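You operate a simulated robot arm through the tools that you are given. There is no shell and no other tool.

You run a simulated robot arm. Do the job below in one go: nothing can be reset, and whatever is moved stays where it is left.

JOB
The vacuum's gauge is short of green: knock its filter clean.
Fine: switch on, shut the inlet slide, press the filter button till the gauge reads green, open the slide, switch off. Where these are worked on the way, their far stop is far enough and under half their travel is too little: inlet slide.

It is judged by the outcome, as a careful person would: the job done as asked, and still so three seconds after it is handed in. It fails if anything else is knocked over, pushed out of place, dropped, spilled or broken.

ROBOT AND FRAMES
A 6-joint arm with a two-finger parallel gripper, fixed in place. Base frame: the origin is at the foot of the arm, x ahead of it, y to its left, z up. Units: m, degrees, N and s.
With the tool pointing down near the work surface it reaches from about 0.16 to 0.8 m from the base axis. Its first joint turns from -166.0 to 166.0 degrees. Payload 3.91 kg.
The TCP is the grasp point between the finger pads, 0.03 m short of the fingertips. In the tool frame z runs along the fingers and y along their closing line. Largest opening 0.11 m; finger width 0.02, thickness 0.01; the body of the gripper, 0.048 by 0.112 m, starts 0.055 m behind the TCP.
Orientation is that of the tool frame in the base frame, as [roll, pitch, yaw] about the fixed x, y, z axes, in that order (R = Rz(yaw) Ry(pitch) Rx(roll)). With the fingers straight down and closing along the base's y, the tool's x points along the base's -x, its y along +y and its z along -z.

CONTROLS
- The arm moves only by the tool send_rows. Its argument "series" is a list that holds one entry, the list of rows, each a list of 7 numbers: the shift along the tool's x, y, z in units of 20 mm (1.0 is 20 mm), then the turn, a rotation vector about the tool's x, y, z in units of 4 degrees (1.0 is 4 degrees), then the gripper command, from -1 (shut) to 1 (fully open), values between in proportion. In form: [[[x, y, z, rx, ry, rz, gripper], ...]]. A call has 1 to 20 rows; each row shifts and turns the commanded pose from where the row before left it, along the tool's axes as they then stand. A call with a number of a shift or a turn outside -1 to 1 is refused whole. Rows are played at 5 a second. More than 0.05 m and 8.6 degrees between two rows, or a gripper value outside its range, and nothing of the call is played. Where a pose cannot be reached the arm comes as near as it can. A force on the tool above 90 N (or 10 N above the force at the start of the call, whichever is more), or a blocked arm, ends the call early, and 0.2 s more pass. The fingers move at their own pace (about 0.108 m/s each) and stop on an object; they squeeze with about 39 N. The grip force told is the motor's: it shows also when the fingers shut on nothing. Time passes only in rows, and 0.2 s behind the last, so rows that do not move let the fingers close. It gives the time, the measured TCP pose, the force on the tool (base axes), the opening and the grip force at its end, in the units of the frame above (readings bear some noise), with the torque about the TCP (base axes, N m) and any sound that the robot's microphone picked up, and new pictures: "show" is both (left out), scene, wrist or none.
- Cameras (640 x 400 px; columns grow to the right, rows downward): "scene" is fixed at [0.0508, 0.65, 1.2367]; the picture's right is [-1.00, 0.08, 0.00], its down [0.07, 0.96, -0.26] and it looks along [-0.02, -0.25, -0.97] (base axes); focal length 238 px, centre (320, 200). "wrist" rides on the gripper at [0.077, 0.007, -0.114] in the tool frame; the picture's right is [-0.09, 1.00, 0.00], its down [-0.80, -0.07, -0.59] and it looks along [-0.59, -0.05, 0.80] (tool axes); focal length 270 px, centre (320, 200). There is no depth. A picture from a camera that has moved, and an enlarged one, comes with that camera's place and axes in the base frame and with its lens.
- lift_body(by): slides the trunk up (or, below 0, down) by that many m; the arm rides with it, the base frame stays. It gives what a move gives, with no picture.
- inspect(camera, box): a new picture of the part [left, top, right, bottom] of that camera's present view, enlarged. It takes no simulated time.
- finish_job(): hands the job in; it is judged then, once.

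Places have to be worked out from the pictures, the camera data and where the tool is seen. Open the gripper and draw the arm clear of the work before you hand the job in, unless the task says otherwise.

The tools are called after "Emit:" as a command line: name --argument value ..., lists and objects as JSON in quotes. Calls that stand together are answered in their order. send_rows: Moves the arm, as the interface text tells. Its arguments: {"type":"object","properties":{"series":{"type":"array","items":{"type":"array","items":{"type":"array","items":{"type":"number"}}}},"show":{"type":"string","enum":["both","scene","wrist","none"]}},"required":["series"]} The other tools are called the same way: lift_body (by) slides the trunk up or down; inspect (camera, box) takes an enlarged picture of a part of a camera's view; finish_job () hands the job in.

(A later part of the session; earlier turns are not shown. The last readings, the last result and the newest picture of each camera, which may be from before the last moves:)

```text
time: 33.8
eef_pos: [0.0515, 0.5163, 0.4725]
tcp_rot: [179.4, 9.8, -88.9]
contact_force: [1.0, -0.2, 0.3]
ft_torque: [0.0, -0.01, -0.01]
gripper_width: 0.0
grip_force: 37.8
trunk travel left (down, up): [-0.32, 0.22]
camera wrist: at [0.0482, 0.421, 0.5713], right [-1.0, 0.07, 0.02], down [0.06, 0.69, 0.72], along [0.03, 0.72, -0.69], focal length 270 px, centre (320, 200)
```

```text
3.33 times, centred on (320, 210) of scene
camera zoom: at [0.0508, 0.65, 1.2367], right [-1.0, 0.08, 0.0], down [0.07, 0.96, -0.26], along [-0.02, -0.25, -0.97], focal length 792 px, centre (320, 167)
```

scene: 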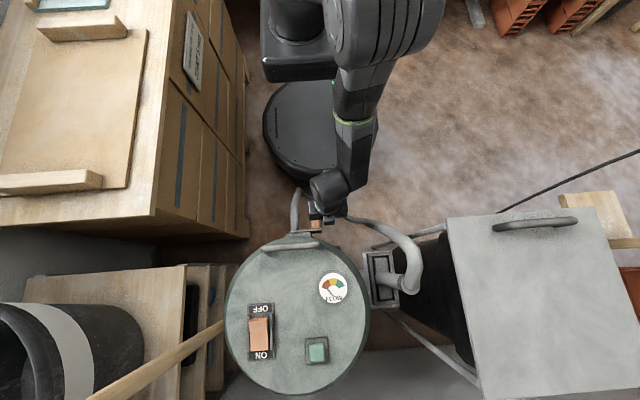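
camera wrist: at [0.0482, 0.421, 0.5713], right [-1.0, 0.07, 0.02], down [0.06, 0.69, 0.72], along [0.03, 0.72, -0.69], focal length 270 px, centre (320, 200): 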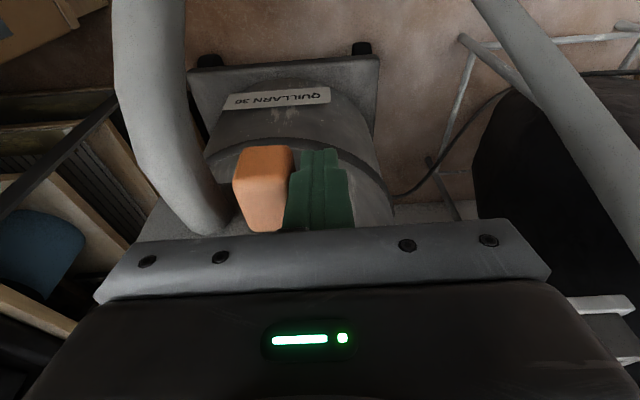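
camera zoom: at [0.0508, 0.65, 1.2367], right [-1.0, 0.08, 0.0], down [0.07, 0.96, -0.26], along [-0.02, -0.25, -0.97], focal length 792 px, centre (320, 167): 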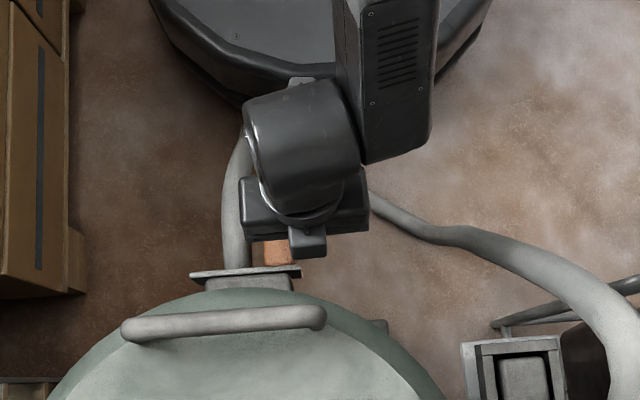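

The whole plate is sliding towards +x with the tab, about 20 mm so far. I continue until it reaches its stop.

Emit:
send_rows --series '[[[0, -0.2, 0, 0, 0, 0, -1], [0, -0.2, 0, 0, 0, 0, -1]]]' --show "wrist"

Emit:
inspect --camera "scene" --box '[310, 262, 360, 312]'

```text
time: 34.4
eef_pos: [0.0602, 0.5164, 0.473]
tcp_rot: [179.4, 9.9, -88.9]
contact_force: [-0.3, 0.7, 0.0]
ft_torque: [-0.02, 0.0, -0.01]
gripper_width: 0.0003
grip_force: 37.6
trunk travel left (down, up): [-0.32, 0.22]
camera wrist: at [0.0565, 0.4212, 0.5712], right [-1.0, 0.07, 0.02], down [0.06, 0.69, 0.72], along [0.03, 0.72, -0.69], focal length 270 px, centre (320, 200)
```

wrist: 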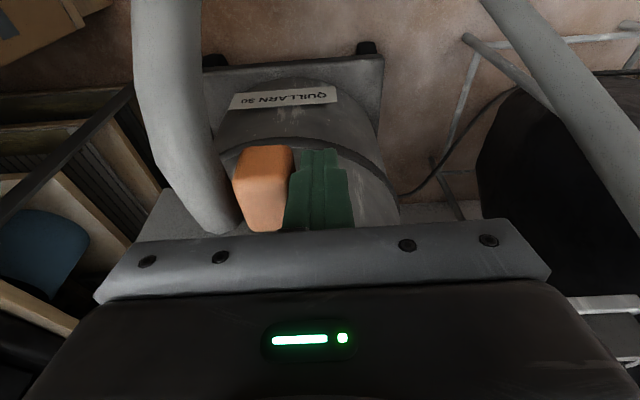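

```text
8.00 times, centred on (335, 287) of scene
camera zoom: at [0.0508, 0.65, 1.2367], right [-1.0, 0.08, 0.0], down [0.07, 0.96, -0.26], along [-0.02, -0.25, -0.97], focal length 1901 px, centre (200, -496)
```

zoom: 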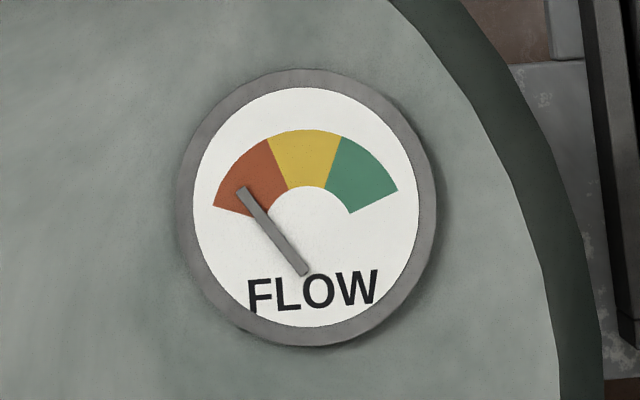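

About 28 mm of travel now and still free; the tab is close to the hose. I continue in 2–3 mm steps until the stop.

Emit:
send_rows --series '[[[0, -0.15, 0, 0, 0, 0, -1], [0, -0.15, 0, 0, 0, 0, -1]]]' --show "wrist"

Emit:
inspect --camera "scene" --box '[260, 190, 340, 260]'

```text
time: 35.0
eef_pos: [0.0652, 0.516, 0.4719]
tcp_rot: [179.3, 9.8, -88.9]
contact_force: [0.3, 0.2, 0.4]
ft_torque: [0.02, 0.02, -0.01]
gripper_width: 0.0
grip_force: 37.7
trunk travel left (down, up): [-0.32, 0.22]
camera wrist: at [0.0623, 0.4213, 0.5711], right [-1.0, 0.07, 0.02], down [0.06, 0.69, 0.72], along [0.03, 0.72, -0.69], focal length 270 px, centre (320, 200)
```

wrist: 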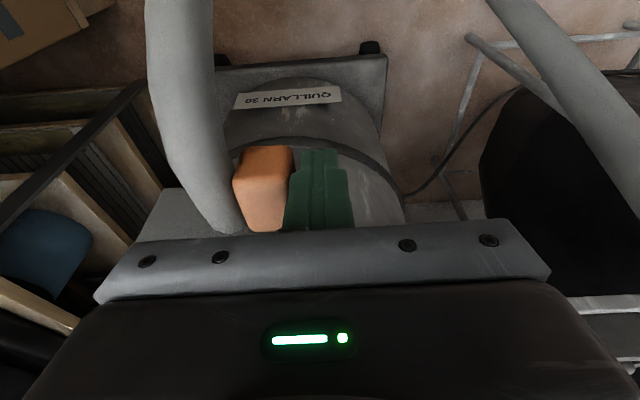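

```text
5.71 times, centred on (300, 225) of scene
camera zoom: at [0.0508, 0.65, 1.2367], right [-1.0, 0.08, 0.0], down [0.07, 0.96, -0.26], along [-0.02, -0.25, -0.97], focal length 1358 px, centre (434, 57)
```

zoom: 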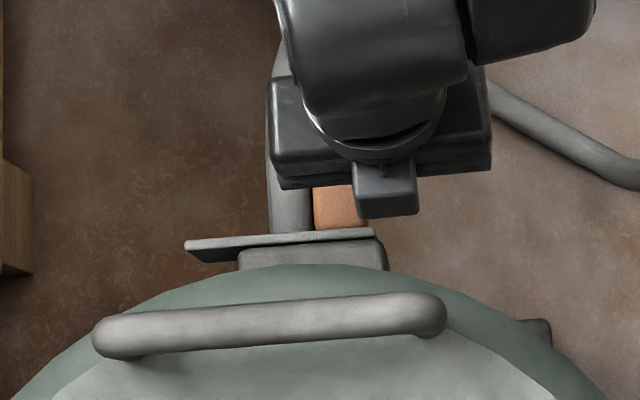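

The tab is right beside the hose and the plate is nearly flush with the housing. I try 2 mm more to find the stop.

Emit:
send_rows --series '[[[0, -0.1, 0, 0, 0, 0, -1]]]' --show "wrist"

Emit:
inspect --camera "scene" --box '[260, 190, 340, 260]'

```text
time: 35.4
eef_pos: [0.0669, 0.5157, 0.4713]
tcp_rot: [179.3, 9.7, -88.9]
contact_force: [-0.7, -0.9, -0.9]
ft_torque: [0.02, -0.01, -0.01]
gripper_width: 0.0
grip_force: 37.2
trunk travel left (down, up): [-0.32, 0.22]
camera wrist: at [0.0644, 0.4213, 0.5711], right [-1.0, 0.07, 0.02], down [0.06, 0.69, 0.72], along [0.03, 0.72, -0.69], focal length 270 px, centre (320, 200)
```

wrist: 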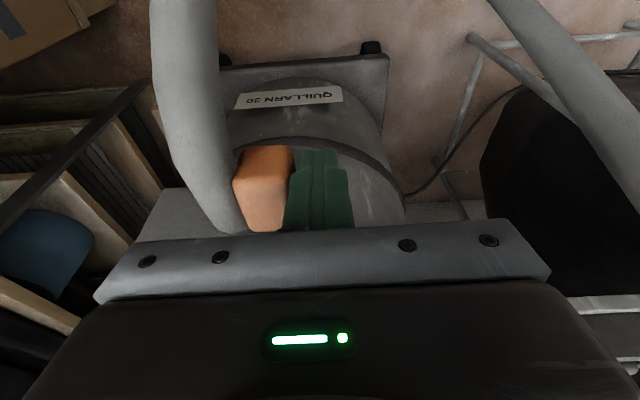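

```text
5.71 times, centred on (300, 225) of scene
camera zoom: at [0.0508, 0.65, 1.2367], right [-1.0, 0.08, 0.0], down [0.07, 0.96, -0.26], along [-0.02, -0.25, -0.97], focal length 1358 px, centre (434, 57)
```

zoom: 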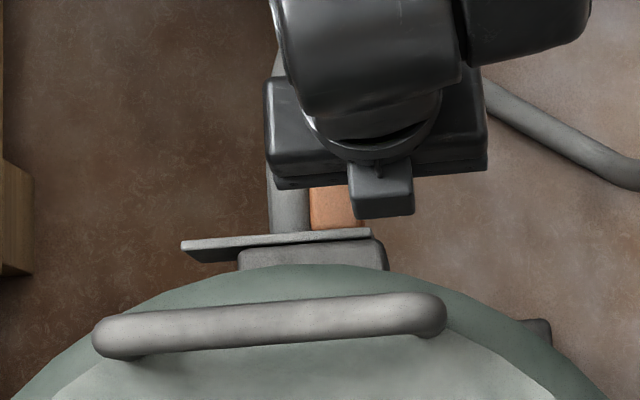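

Still sliding freely. I go on in 2 mm steps watching the force and the hose.

Emit:
send_rows --series '[[[0, -0.1, 0, 0, 0, 0, -1]]]' --show "wrist"

Emit:
inspect --camera "scene" --box '[260, 190, 340, 260]'

Emit:
inspect --camera "wrist" --box '[130, 100, 370, 240]'

```text
time: 35.8
eef_pos: [0.0707, 0.5164, 0.4714]
tcp_rot: [179.5, 9.8, -89.0]
contact_force: [-1.0, 0.2, -0.1]
ft_torque: [0.0, 0.02, -0.03]
gripper_width: 0.0
grip_force: 37.5
trunk travel left (down, up): [-0.32, 0.22]
camera wrist: at [0.0662, 0.4215, 0.571], right [-1.0, 0.07, 0.02], down [0.06, 0.69, 0.72], along [0.03, 0.72, -0.69], focal length 270 px, centre (320, 200)
```

wrist: 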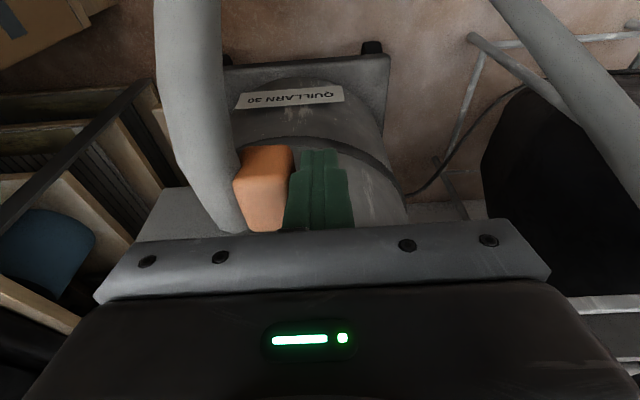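

```text
5.71 times, centred on (300, 225) of scene
camera zoom: at [0.0508, 0.65, 1.2367], right [-1.0, 0.08, 0.0], down [0.07, 0.96, -0.26], along [-0.02, -0.25, -0.97], focal length 1358 px, centre (434, 57)
```

zoom: 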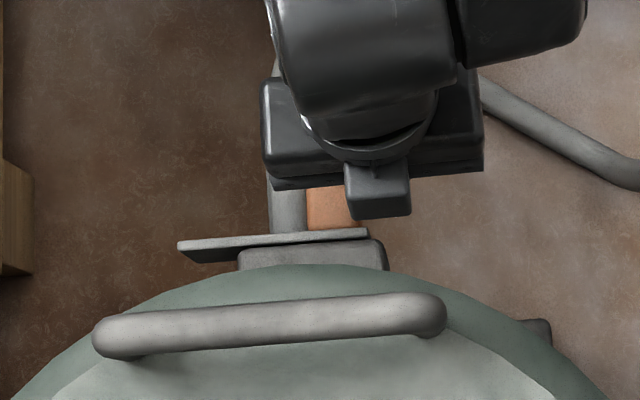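

```text
2.67 times, centred on (250, 170) of wrist
camera zoom: at [0.0662, 0.4215, 0.571], right [-1.0, 0.07, 0.02], down [0.06, 0.69, 0.72], along [0.03, 0.72, -0.69], focal length 721 px, centre (507, 280)
```

zoom: 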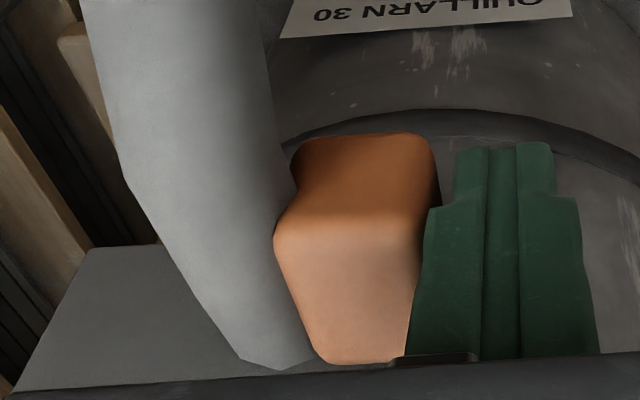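

The tab overlaps the hose outline without any force, so the slide is not stopped by the hose. I keep going to its own stop.

Emit:
send_rows --series '[[[0, -0.12, 0, 0, 0, 0, -1], [0, -0.12, 0, 0, 0, 0, -1]]]' --show "wrist"

Emit:
inspect --camera "scene" --box '[260, 190, 340, 260]'

```text
time: 36.4
eef_pos: [0.0743, 0.5171, 0.4714]
tcp_rot: [179.4, 9.7, -88.9]
contact_force: [-1.5, 0.4, 0.8]
ft_torque: [-0.02, -0.01, 0.0]
gripper_width: 0.0
grip_force: 38.1
trunk travel left (down, up): [-0.32, 0.22]
camera wrist: at [0.0712, 0.4216, 0.5707], right [-1.0, 0.07, 0.02], down [0.06, 0.69, 0.72], along [0.03, 0.72, -0.69], focal length 270 px, centre (320, 200)
```

wrist: 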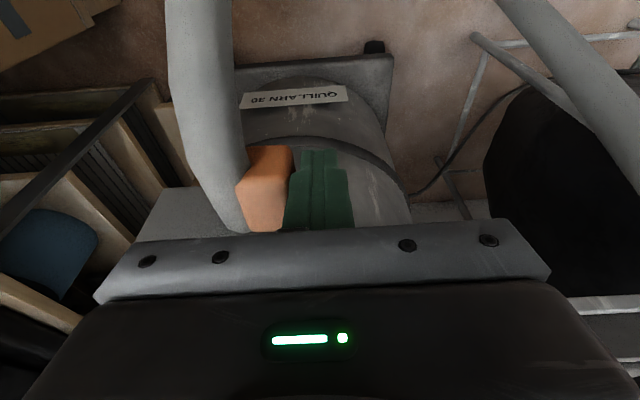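

```text
5.71 times, centred on (300, 225) of scene
camera zoom: at [0.0508, 0.65, 1.2367], right [-1.0, 0.08, 0.0], down [0.07, 0.96, -0.26], along [-0.02, -0.25, -0.97], focal length 1358 px, centre (434, 57)
```

zoom: 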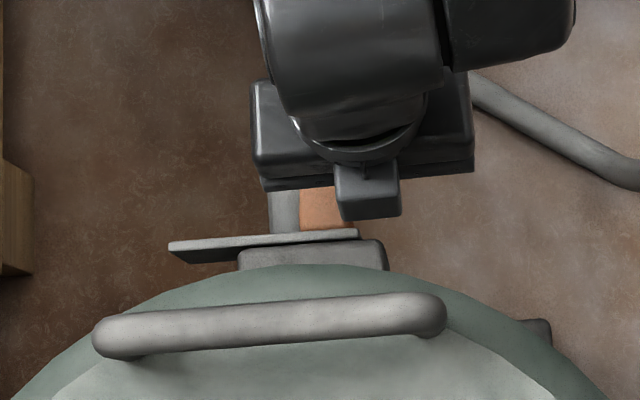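

Emit:
send_rows --series '[[[0, -0.12, 0, 0, 0, 0, -1], [0, -0.12, 0, 0, 0, 0, -1]]]' --show "wrist"

Emit:
inspect --camera "scene" --box '[260, 190, 340, 260]'

```text
time: 37.0
eef_pos: [0.076, 0.5164, 0.4729]
tcp_rot: [179.5, 9.8, -88.7]
contact_force: [-34.7, -0.4, -4.4]
ft_torque: [0.11, -0.03, -0.46]
gripper_width: 0.0
grip_force: 37.1
trunk travel left (down, up): [-0.32, 0.22]
camera wrist: at [0.0731, 0.4216, 0.5707], right [-1.0, 0.06, 0.02], down [0.06, 0.69, 0.72], along [0.03, 0.72, -0.69], focal length 270 px, centre (320, 200)
```

wrist: 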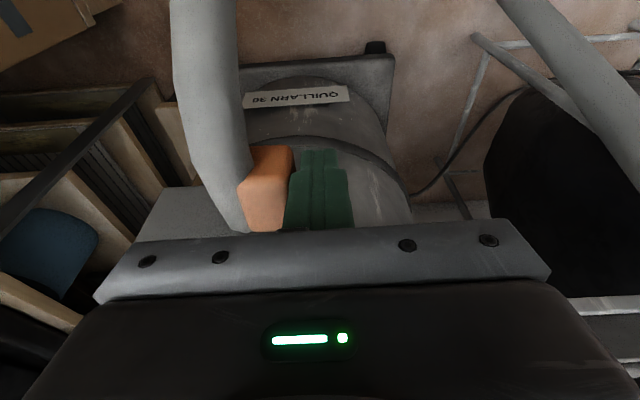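

```text
5.71 times, centred on (300, 225) of scene
camera zoom: at [0.0508, 0.65, 1.2367], right [-1.0, 0.08, 0.0], down [0.07, 0.96, -0.26], along [-0.02, -0.25, -0.97], focal length 1358 px, centre (434, 57)
```

zoom: 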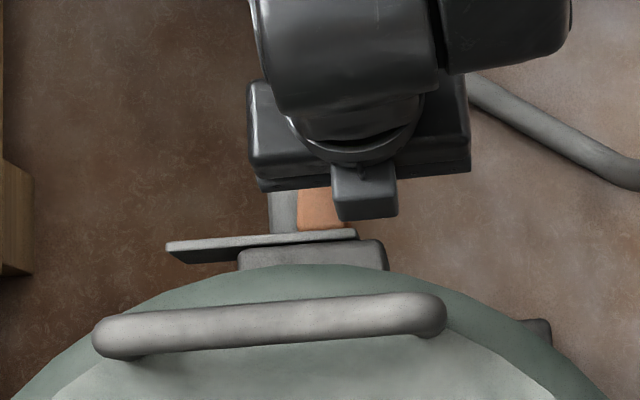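

The stop is reached (35 N, about 45 mm of travel): the slide is shut, and the vacuum itself hasn't moved. I back off from the tab, draw away from the drum, and then raise the trunk again.

Emit:
send_rows --series '[[[0, 0.6, 0, 0, 0, 0, -1], [0, 0.9, 0, 0, 0, 0, -1], [0.985, 0.5, -0.17, 0, 0, 0, -1], [0.985, 0.3, -0.17, 0, 0, 0, -1], [0.5, 0, -0.1, 0, 0.5, 0, -1]]]' --show "wrist"

Emit:
lift_body --by 0.13

Emit:
inspect --camera "scene" --box '[250, 180, 350, 300]'

```text
time: 38.2
eef_pos: [0.0382, 0.4859, 0.4732]
tcp_rot: [179.4, 7.9, -88.9]
contact_force: [0.0, 0.2, 0.3]
ft_torque: [-0.03, -0.01, 0.0]
gripper_width: 0.0
grip_force: 38.2
out of reach, approached as far as the arm can: row 4
trunk travel left (down, up): [-0.32, 0.22]
camera wrist: at [0.0352, 0.3941, 0.5748], right [-1.0, 0.07, 0.02], down [0.06, 0.71, 0.7], along [0.03, 0.7, -0.72], focal length 270 px, centre (320, 200)
```

wrist: 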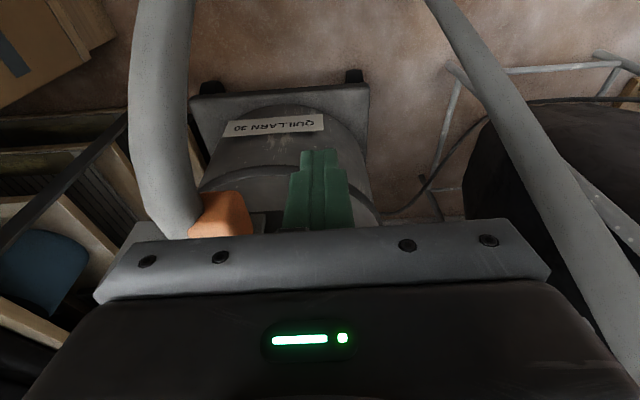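

```text
time: 39.8
eef_pos: [0.0379, 0.4846, 0.6019]
tcp_rot: [179.4, 7.8, -88.9]
contact_force: [0.5, -0.2, -0.2]
ft_torque: [0.01, 0.01, 0.02]
gripper_width: 0.0001
grip_force: 37.5
trunk travel left (down, up): [-0.45, 0.09]
```

```text
3.33 times, centred on (300, 240) of scene
camera zoom: at [0.0508, 0.65, 1.2367], right [-1.0, 0.08, 0.0], down [0.07, 0.96, -0.26], along [-0.02, -0.25, -0.97], focal length 792 px, centre (387, 67)
```

zoom: 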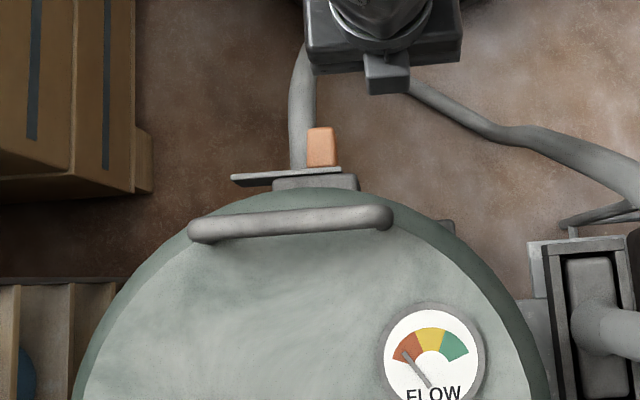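

The slide is at its shut end and the gauge is visible in red. Now I rise and move over the lid towards the green button.

Emit:
send_rows --series '[[[-0.136, 0, -0.99, 0, 1, 0, -1], [-0.07, 0, -1, 0, 0.95, 0, -1], [0, 0, -1, 0, 0, 0, -1], [0, 0, -1, 0, 0, 0, -1], [0, 0, -1, 0, 0, 0, -1], [0, 0, -1, 0, 0, 0, -1], [0, 0, -1, 0, 0, 0, -1], [0, 0, -1, 0, 0, 0, -1], [0, 0, -1, 0, 0, 0, -1], [0, 0, -1, 0, 0, 0, -1], [-1, 0, 0, 0, 0, 0, -1], [-1, 0, 0, 0, 0, 0, -1], [-1, 0, 0, 0, 0, 0, -1], [-1, 0, 0, 0, 0, 0, -1], [-1, 0, 0, 0, 0, 0, -1], [-1, 0, 0, 0, 0, 0, -1], [-1, -0.5, 0, 0, 0, 0, -1], [-1, -0.5, 0, 0, 0, 0, -1], [-1, -0.5, 0, 0, 0, 0, -1]]]'

```text
time: 43.8
eef_pos: [0.0897, 0.6434, 0.7702]
tcp_rot: [-177.5, 5.0, -88.9]
contact_force: [0.4, -0.7, 1.0]
ft_torque: [-0.03, -0.01, 0.01]
gripper_width: 0.0
grip_force: 36.7
out of reach, approached as far as the arm can: row 1, 2, 3, 5, 6
trunk travel left (down, up): [-0.45, 0.09]
camera wrist: at [0.0803, 0.5577, 0.877], right [-1.0, 0.07, -0.04], down [0.03, 0.75, 0.66], along [0.07, 0.66, -0.75], focal length 270 px, centre (320, 200)
```

scene: 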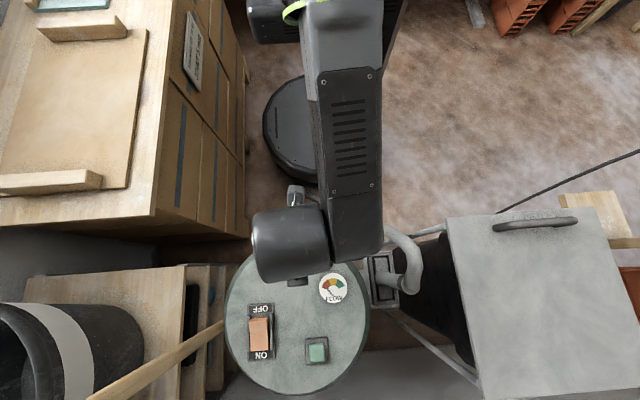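
wrist: 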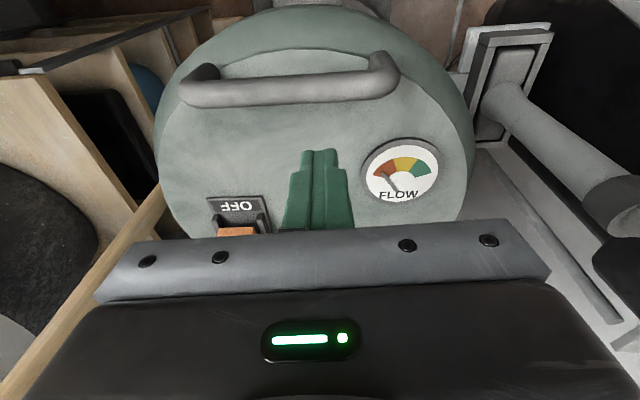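

I'm over the lid at (0.09, 0.64, 0.77). I go forward while tilting outwards for reach, lining up in x with the button (x≈0.071).

Emit:
send_rows --series '[[[-0.606, 0.12, -0.047, -0.62, -1, 0, -1], [-0.608, 0.12, -0.005, 0, -1, 0, -1], [-0.607, 0.12, 0.038, 0, -1, 0, -1], [-0.603, 0.12, 0.08, 0, -1, 0, -1], [-0.595, 0.12, 0.122, 0, -1, 0, -1], [-0.586, 0.12, 0.163, 0, -1, 0, -1], [-0.573, 0.12, 0.203, 0, -1, 0, -1], [-0.558, 0.12, 0.243, 0, -1, 0, -1]]]'

```text
time: 45.6
eef_pos: [0.0681, 0.7392, 0.7861]
tcp_rot: [180.0, 37.1, -88.7]
contact_force: [-0.2, 0.9, 0.6]
ft_torque: [-0.03, -0.03, 0.04]
gripper_width: 0.0
grip_force: 37.8
trunk travel left (down, up): [-0.45, 0.09]
camera wrist: at [0.065, 0.6094, 0.8306], right [-1.0, 0.05, 0.05], down [0.06, 0.28, 0.96], along [0.03, 0.96, -0.28], focal length 270 px, centre (320, 200)
```

scene: 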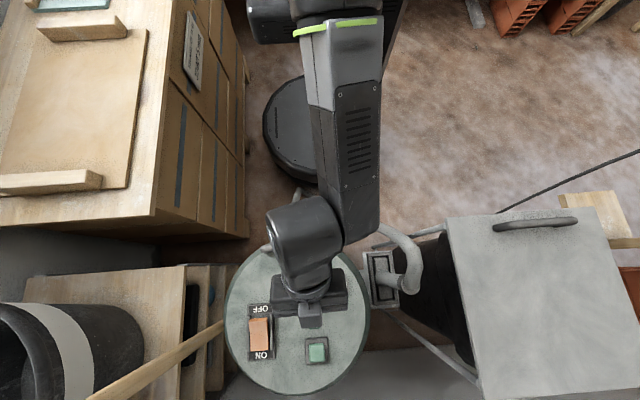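
wrist: 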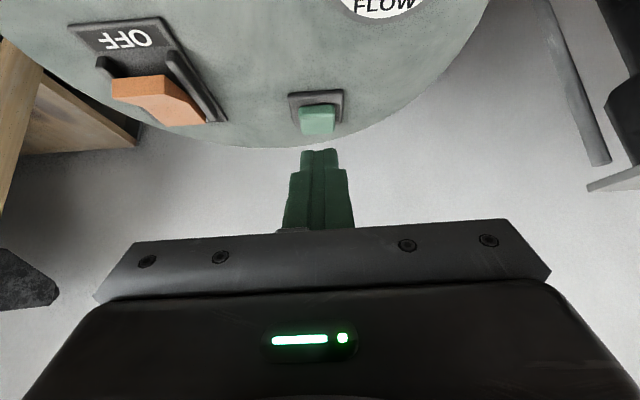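

The button top triangulates to about (0.069, 0.823, 0.69). I bring the tip over it.

Emit:
send_rows --series '[[[-0.3675, 0, 0.904, 0, 0, 0, -1], [-0.3675, 0, 0.904, 0, 0, 0, -1], [-0.3675, 0, 0.904, 0, 0, 0, -1], [-0.3675, 0, 0.904, 0, 0, 0, -1]]]'

```text
time: 46.6
eef_pos: [0.068, 0.8059, 0.7455]
tcp_rot: [-179.8, 36.9, -88.8]
contact_force: [0.5, -0.2, -0.3]
ft_torque: [-0.01, 0.0, 0.02]
gripper_width: 0.0003
grip_force: 37.4
trunk travel left (down, up): [-0.45, 0.09]
camera wrist: at [0.0642, 0.6762, 0.7905], right [-1.0, 0.05, 0.05], down [0.06, 0.28, 0.96], along [0.03, 0.96, -0.29], focal length 270 px, centre (320, 200)
```

scene: 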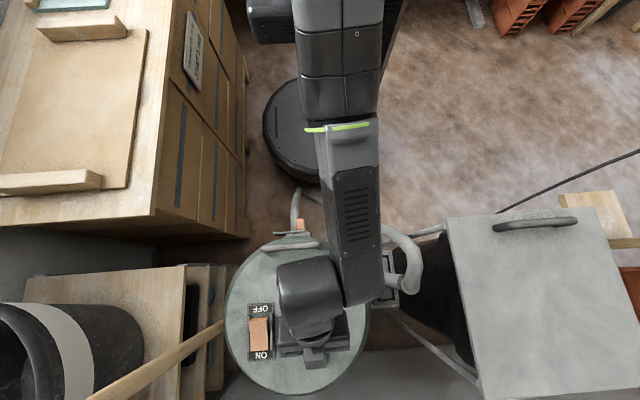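
wrist: 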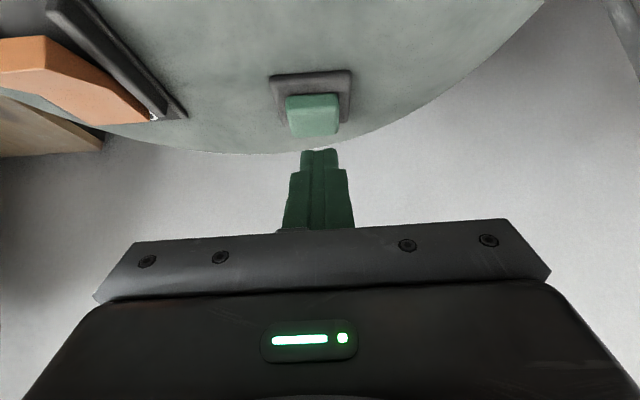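

The tip is right above the button (0.068, 0.824, 0.72). I lower in steps until contact.

Emit:
send_rows --series '[[[0.482, 0, 0.639, 0, 0, 0, -1], [0.12, 0, 0.16, 0, 0, 0, -1], [0.12, 0, 0.16, 0, 0, 0, -1]]]'

```text
time: 47.4
eef_pos: [0.0665, 0.8072, 0.7235]
tcp_rot: [-179.9, 37.1, -88.8]
contact_force: [0.1, 0.9, 2.1]
ft_torque: [0.05, 0.0, 0.0]
gripper_width: 0.0001
grip_force: 37.2
trunk travel left (down, up): [-0.45, 0.09]
heard: click
camera wrist: at [0.0639, 0.6764, 0.767], right [-1.0, 0.05, 0.05], down [0.06, 0.28, 0.96], along [0.03, 0.96, -0.29], focal length 270 px, centre (320, 200)
```

scene: 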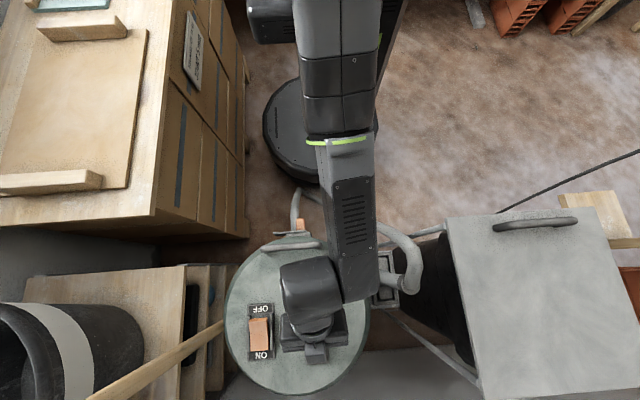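
wrist: 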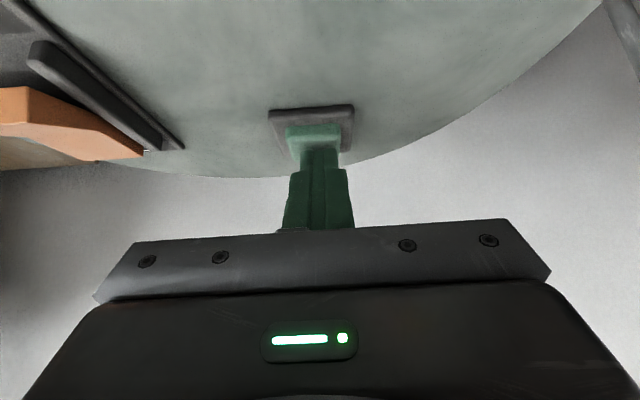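

A click was heard on pressing. I release and back off to where the wrist camera can see the gauge.

Emit:
send_rows --series '[[[-0.3, 0, -0.4, 0, 0, 0, -1], [-0.602, 0, -0.799, 0, 0, 0, -1], [0.35, 0, -0.97, 0, 0, 0, -1], [0.799, 0, -0.602, 0, 0, 0, -1], [0.799, 0, -0.602, 0, 0, 0, -1], [0.799, 0, -0.602, 0, 0, 0, -1], [0.799, 0, -0.602, 0, 0, 0, -1]]]'

Emit:
inspect --camera "wrist" --box '[280, 0, 480, 100]'

Emit:
inspect --camera "scene" --box '[310, 262, 360, 312]'

```text
time: 49.0
eef_pos: [0.0685, 0.7395, 0.7633]
tcp_rot: [-180.0, 36.9, -88.9]
contact_force: [-0.4, -0.4, -0.2]
ft_torque: [0.03, 0.0, -0.01]
gripper_width: 0.0
grip_force: 37.3
out of reach, approached as far as the arm can: row 6, 7
trunk travel left (down, up): [-0.45, 0.09]
camera wrist: at [0.065, 0.6089, 0.8082], right [-1.0, 0.05, 0.05], down [0.06, 0.28, 0.96], along [0.03, 0.96, -0.29], focal length 270 px, centre (320, 200)
```

scene: 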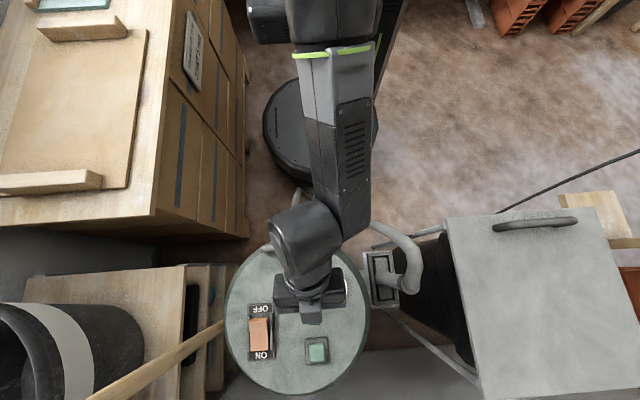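
wrist: 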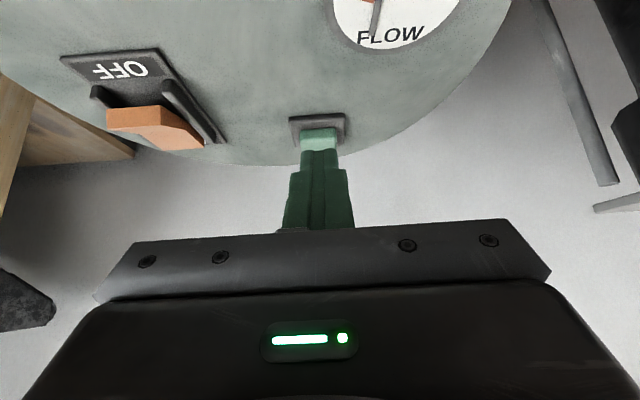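

```text
3.20 times, centred on (380, 50) of wrist
camera zoom: at [0.065, 0.6089, 0.8082], right [-1.0, 0.05, 0.05], down [0.06, 0.28, 0.96], along [0.03, 0.96, -0.29], focal length 865 px, centre (128, 680)
```

zoom: 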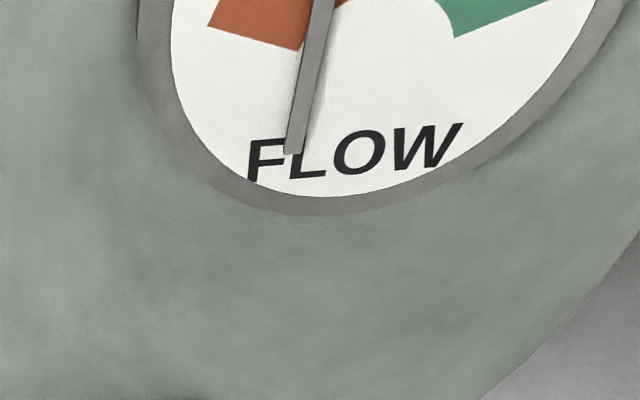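

```text
8.00 times, centred on (335, 287) of scene
camera zoom: at [0.0508, 0.65, 1.2367], right [-1.0, 0.08, 0.0], down [0.07, 0.96, -0.26], along [-0.02, -0.25, -0.97], focal length 1901 px, centre (200, -496)
```

zoom: 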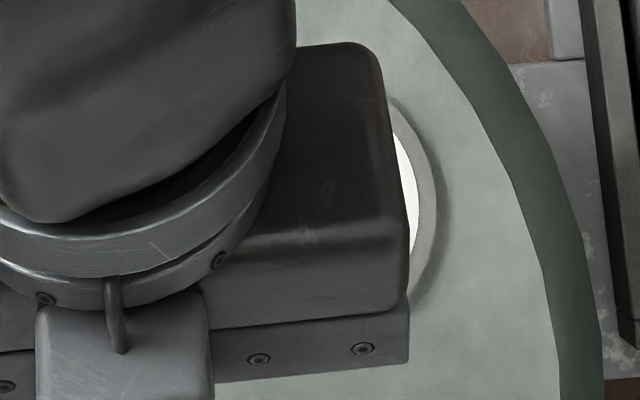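

The needle has moved up from red. I tilt the camera a bit to see the whole gauge.

Emit:
send_rows --series '[[[0, 0, 0, 0, 1, 0, -1], [0, 0, 0, 0, 1, 0, -1], [0, 0, 0, 0, 1, 0, -1]]]' --show "wrist"

Emit:
inspect --camera "wrist" --box '[300, 0, 500, 125]'

```text
time: 49.8
eef_pos: [0.0685, 0.7394, 0.7632]
tcp_rot: [-179.9, 24.9, -88.8]
contact_force: [0.3, -0.3, -0.1]
ft_torque: [0.01, 0.01, 0.02]
gripper_width: 0.0
grip_force: 37.0
trunk travel left (down, up): [-0.45, 0.09]
camera wrist: at [0.0649, 0.6218, 0.8344], right [-1.0, 0.06, 0.04], down [0.06, 0.48, 0.88], along [0.03, 0.88, -0.48], focal length 270 px, centre (320, 200)
```

wrist: 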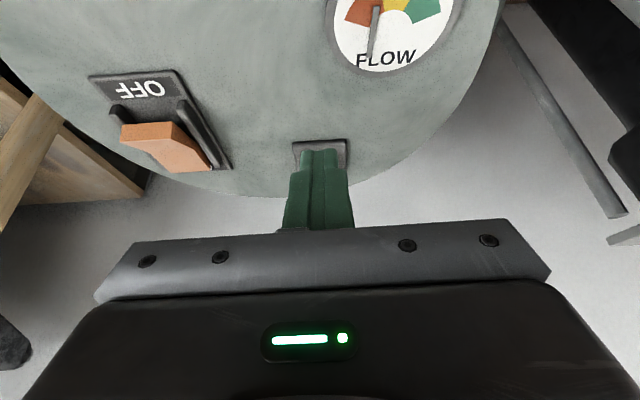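

```text
3.20 times, centred on (400, 62) of wrist
camera zoom: at [0.0649, 0.6218, 0.8344], right [-1.0, 0.06, 0.04], down [0.06, 0.48, 0.88], along [0.03, 0.88, -0.48], focal length 865 px, centre (64, 640)
```

zoom: 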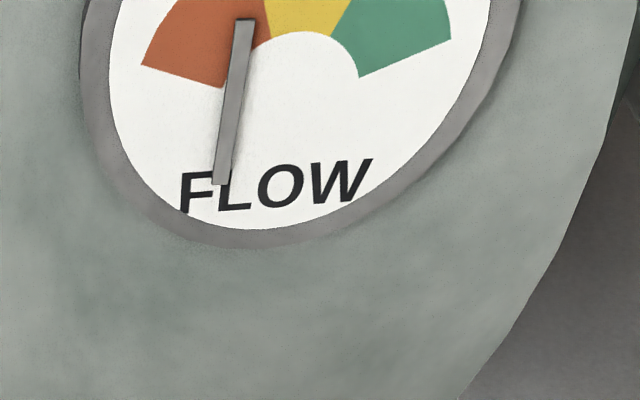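

The needle now stands near the red/yellow border, so more presses are needed. I go back over the button and press again.

Emit:
send_rows --series '[[[0, 0, 0, 0, -1, 0, -1], [0, 0, 0, 0, -1, 0, -1], [0, 0, 0, 0, -1, 0, -1], [-0.705, 0, 0.907, 0, 0, 0, -1], [-0.705, 0, 0.907, 0, 0, 0, -1], [-0.705, 0, 0.907, 0, 0, 0, -1], [0.482, 0, 0.639, 0, 0, 0, -1], [0.12, 0, 0.16, 0, 0, 0, -1], [0.12, 0, 0.16, 0, 0, 0, -1]]]' --show "wrist"

```text
time: 51.8
eef_pos: [0.0667, 0.8068, 0.721]
tcp_rot: [-179.9, 37.0, -88.8]
contact_force: [-0.6, 0.7, 2.3]
ft_torque: [0.0, 0.01, 0.01]
gripper_width: 0.0
grip_force: 37.2
trunk travel left (down, up): [-0.45, 0.09]
heard: click
camera wrist: at [0.0641, 0.6766, 0.7664], right [-1.0, 0.05, 0.05], down [0.06, 0.28, 0.96], along [0.03, 0.96, -0.29], focal length 270 px, centre (320, 200)
```

wrist: 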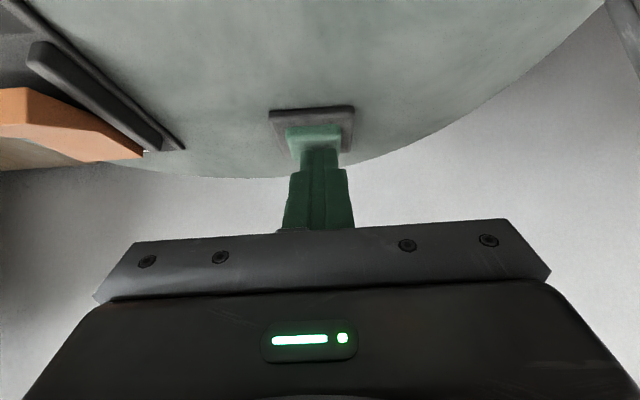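

Another click. I release, back off and look at the gauge again.

Emit:
send_rows --series '[[[-0.3, 0, -0.4, 0, 0, 0, -1], [-0.602, 0, -0.799, 0, 0, 0, -1], [0.35, 0, -0.97, 0, 0, 0, -1], [0.799, 0, -0.602, 0, 0, 0, -1], [0.799, 0, -0.602, 0, 0, 0, -1], [0, 0, 0, 0, 1, 0, -1], [0, 0, 0, 0, 1, 0, -1], [0, 0, 0, 0, 1, 0, -1], [0, 0, 0, 0, 1, 0, -1]]]' --show "wrist"

Emit:
inspect --camera "wrist" --box '[300, 0, 500, 125]'

```text
time: 53.8
eef_pos: [0.0691, 0.7489, 0.7645]
tcp_rot: [-179.9, 20.9, -88.8]
contact_force: [-0.3, -0.2, -0.2]
ft_torque: [-0.02, -0.01, 0.02]
gripper_width: 0.0
grip_force: 37.0
trunk travel left (down, up): [-0.45, 0.09]
camera wrist: at [0.0647, 0.6367, 0.8421], right [-1.0, 0.06, 0.03], down [0.06, 0.54, 0.84], along [0.03, 0.84, -0.54], focal length 270 px, centre (320, 200)
```

wrist: 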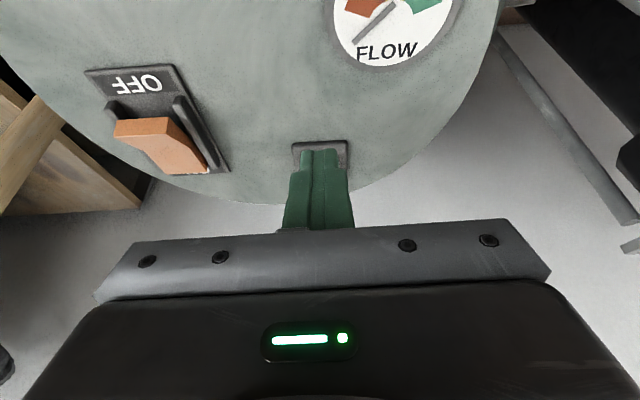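

```text
3.20 times, centred on (400, 62) of wrist
camera zoom: at [0.0647, 0.6367, 0.8421], right [-1.0, 0.06, 0.03], down [0.06, 0.54, 0.84], along [0.03, 0.84, -0.54], focal length 865 px, centre (64, 640)
```

zoom: 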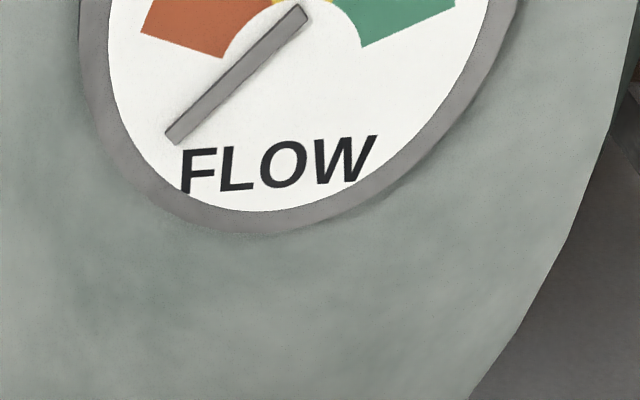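

The needle has moved further. To read it squarely I move the arm sideways (+x) so the fixed camera sees the dial.

Emit:
send_rows --series '[[[0, -1, -0.5, 0, 0, 0, -1], [0, -1, -0.5, 0, 0, 0, -1], [0, -1, 0, 0, 0, 0, -1], [0, -0.7, 0, 0, 0, 0, -1]]]' --show "scene"

Emit:
inspect --camera "scene" --box '[310, 262, 360, 312]'

```text
time: 54.8
eef_pos: [0.1427, 0.7428, 0.7818]
tcp_rot: [-179.9, 20.9, -88.8]
contact_force: [0.0, 0.7, -1.3]
ft_torque: [-0.01, -0.02, -0.01]
gripper_width: 0.0001
grip_force: 37.9
trunk travel left (down, up): [-0.45, 0.09]
```

scene: 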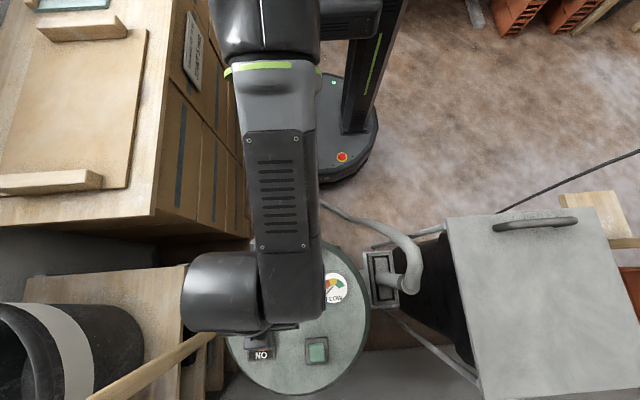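

```text
8.00 times, centred on (335, 287) of scene
camera zoom: at [0.0508, 0.65, 1.2367], right [-1.0, 0.08, 0.0], down [0.07, 0.96, -0.26], along [-0.02, -0.25, -0.97], focal length 1901 px, centre (200, -496)
```

zoom: 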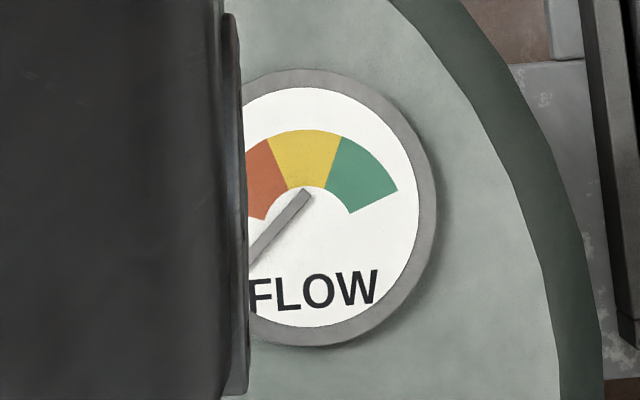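

The needle now stands at about 42° on the dial; the green band runs from about 65° to 20°, so by its angle it reads mid-green (it was 124° red, then ~88° yellow). Next I must reopen the slide, so I straighten the tool and draw back in front of the drum.

Emit:
send_rows --series '[[[0.934, 0.2, -0.4, 0, 1, 0, -1], [0.957, 0.2, -0.35, 0, 1, 0, -1], [0.975, 0.2, -0.223, 0, 1, 0, -1], [0.988, 0.2, -0.155, 0, 1, 0, -1], [0.996, 0.2, -0.085, 0, 1, 0, -1], [1, 0.2, 0, 0, 0.2, 0, -1], [1, 0.2, 0, 0, 0, 0, -1], [1, 0.2, 0, 0, 0, 0, -1], [1, 0.2, 0, 0, 0, 0, -1], [1, 0.2, 0, 0, 0, 0, -1], [1, 0.2, 0, 0, 0, 0, -1], [1, 0.2, 0, 0, 0, 0, -1], [1, 0, 0, 0, 0, 0, -1]]]'

Emit:
inspect --camera "scene" --box '[310, 262, 360, 312]'

```text
time: 57.6
eef_pos: [0.0995, 0.4809, 0.7826]
tcp_rot: [-179.8, 0.2, -88.8]
contact_force: [-0.1, 1.1, 0.1]
ft_torque: [-0.01, -0.03, -0.01]
gripper_width: 0.0
grip_force: 37.9
trunk travel left (down, up): [-0.45, 0.09]
camera wrist: at [0.0954, 0.4039, 0.8962], right [-1.0, 0.07, 0.0], down [0.05, 0.8, 0.6], along [0.04, 0.6, -0.8], focal length 270 px, centre (320, 200)
```

scene: 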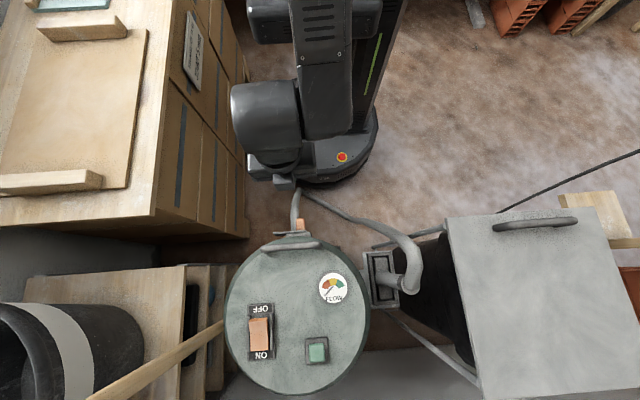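
wrist: 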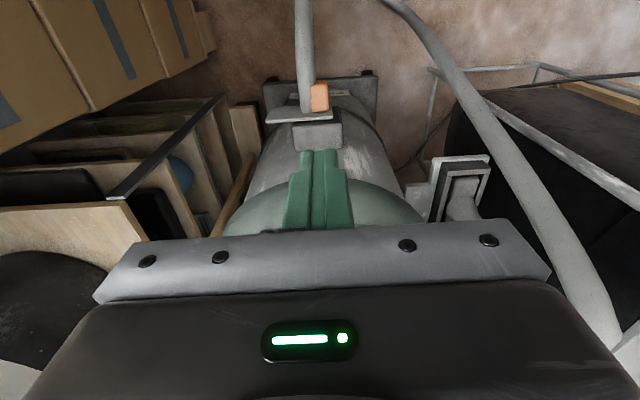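

```text
8.00 times, centred on (335, 287) of scene
camera zoom: at [0.0508, 0.65, 1.2367], right [-1.0, 0.08, 0.0], down [0.07, 0.96, -0.26], along [-0.02, -0.25, -0.97], focal length 1901 px, centre (200, -496)
```

zoom: 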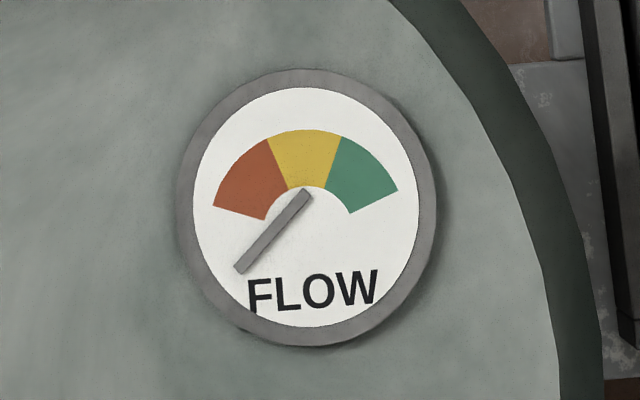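

The gauge still reads the same with the dial in clear view. Now I go down in front of the drum with the arm, then with the trunk, to hover just above and in front of the tab (now at x≈0.086–0.116).

Emit:
send_rows --series '[[[0, 0.15, 1, 0, 0, 0, -1], [0, 0.15, 1, 0, 0, 0, -1], [0, 0, 1, 0, 0, 0, -1], [0, 0, 1, 0, 0, 0, -1], [0, 0, 1, 0, 0, 0, -1], [0, 0, 1, 0, 0, 0, -1], [0, 0, 1, 0, 0, 0, -1], [0, 0, 1, 0, 0, 0, -1]]]' --show "scene"

Emit:
lift_body --by -0.09

Emit:
inspect --camera "wrist" --box '[160, 0, 480, 240]'

```text
time: 59.4
eef_pos: [0.0947, 0.4814, 0.624]
tcp_rot: [-179.9, 0.2, -88.7]
contact_force: [-0.4, -0.2, -0.3]
ft_torque: [-0.03, -0.02, 0.02]
gripper_width: 0.0
grip_force: 37.7
trunk travel left (down, up): [-0.45, 0.09]
```

scene: 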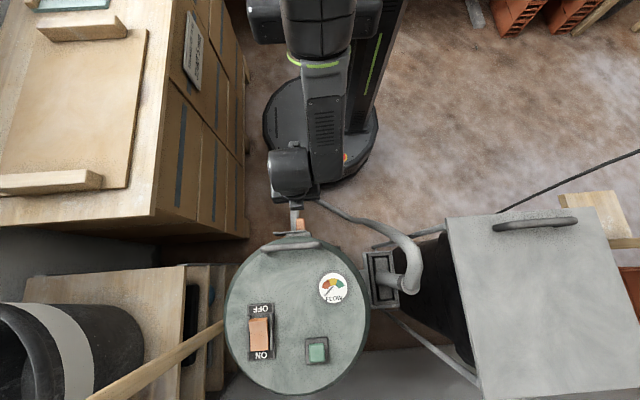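

```text
time: 60.6
eef_pos: [0.0945, 0.4807, 0.5328]
tcp_rot: [-179.9, 0.0, -88.8]
contact_force: [-0.1, 0.1, -0.2]
ft_torque: [0.0, 0.01, 0.02]
gripper_width: 0.0
grip_force: 38.0
trunk travel left (down, up): [-0.36, 0.18]
```

```text
1.67 times, centred on (320, 120) of wrist
camera zoom: at [0.0896, 0.4046, 0.6463], right [-1.0, 0.07, 0.0], down [0.05, 0.8, 0.6], along [0.04, 0.6, -0.8], focal length 450 px, centre (320, 333)
```

zoom: 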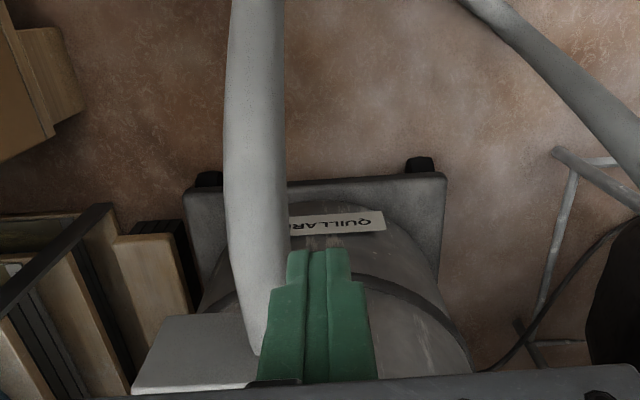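

I see the plate's far end sticking out at +x and the tab hidden just behind the fingers. The slide moves with under 1 N, so I'll rest the closed fingertips on top of the tab and draw it towards -x by friction, then finish with a finger behind it once there is room beside the hose. First I move over the tab.

Emit:
send_rows --series '[[[-1, 0, 0, 0, -1, 0, -1], [-0.99, 0, 0.07, 0, -1, 0, -1], [-0.2, 0, 0.02, 0, 0, 0, -1], [0.1, 0, 0.7, 0, 0, 0, -1]]]'

Emit:
inspect --camera "scene" --box '[260, 190, 340, 260]'

Emit:
inspect --camera "wrist" --box '[200, 100, 440, 240]'

```text
time: 61.6
eef_pos: [0.0938, 0.525, 0.519]
tcp_rot: [-179.8, 8.2, -88.8]
contact_force: [-0.7, 0.7, 0.0]
ft_torque: [-0.02, 0.03, 0.0]
gripper_width: 0.0
grip_force: 37.7
trunk travel left (down, up): [-0.36, 0.18]
camera wrist: at [0.0891, 0.4332, 0.6205], right [-1.0, 0.07, 0.01], down [0.06, 0.71, 0.7], along [0.04, 0.7, -0.71], focal length 270 px, centre (320, 200)
```

scene: 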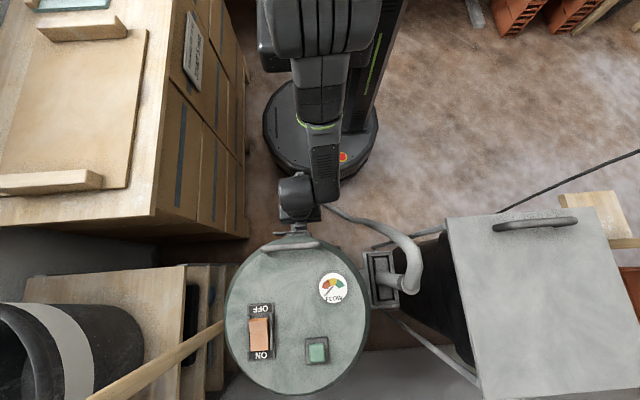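
wrist: 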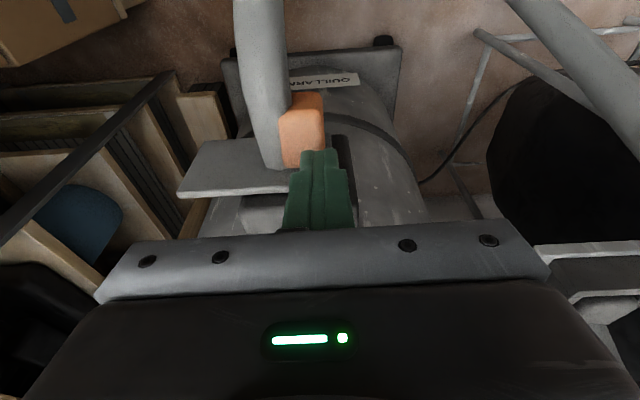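

```text
5.71 times, centred on (300, 225) of scene
camera zoom: at [0.0508, 0.65, 1.2367], right [-1.0, 0.08, 0.0], down [0.07, 0.96, -0.26], along [-0.02, -0.25, -0.97], focal length 1358 px, centre (434, 57)
```

zoom: 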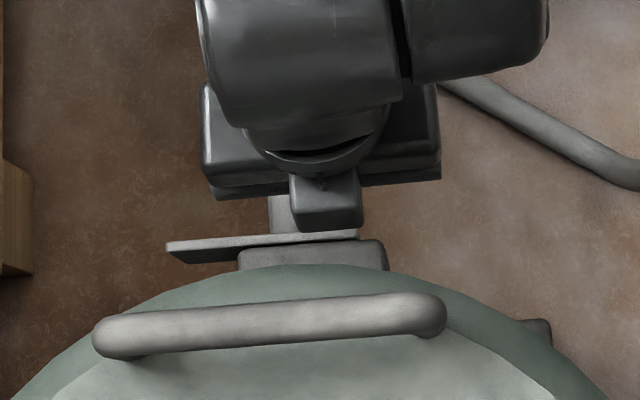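

```text
2.67 times, centred on (320, 170) of wrist
camera zoom: at [0.0891, 0.4332, 0.6205], right [-1.0, 0.07, 0.01], down [0.06, 0.71, 0.7], along [0.04, 0.7, -0.71], focal length 721 px, centre (320, 280)
```

zoom: 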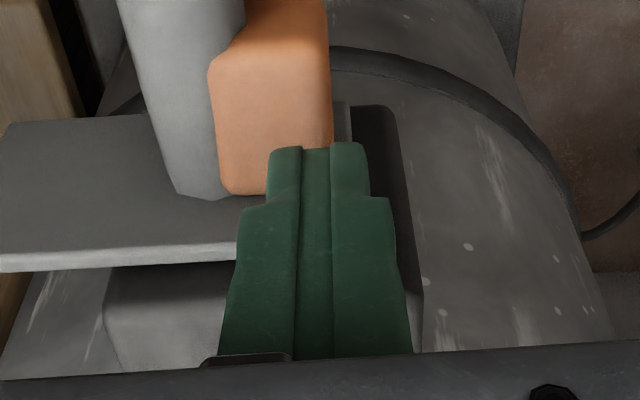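

The tip overlaps the tab's -x part and stays clear of the hose crown, which is what I want. I lower gently until it touches the tab's top.

Emit:
send_rows --series '[[[0.08, 0, 0.55, 0, 0, 0, -1], [0.02, 0, 0.12, 0, 0, 0, -1]]]' --show "wrist"

```text
time: 62.2
eef_pos: [0.0942, 0.5259, 0.5072]
tcp_rot: [-179.9, 8.4, -88.8]
contact_force: [0.6, -3.7, 27.4]
ft_torque: [-0.28, -0.03, -0.02]
gripper_width: 0.0001
grip_force: 37.7
trunk travel left (down, up): [-0.36, 0.18]
camera wrist: at [0.089, 0.4329, 0.6092], right [-1.0, 0.07, 0.01], down [0.06, 0.71, 0.71], along [0.04, 0.7, -0.71], focal length 270 px, centre (320, 200)
```

wrist: 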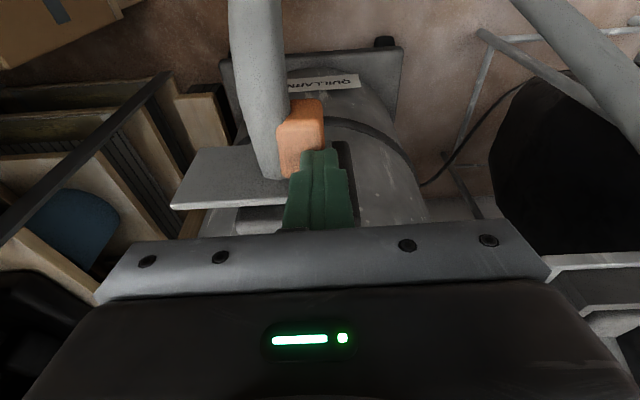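

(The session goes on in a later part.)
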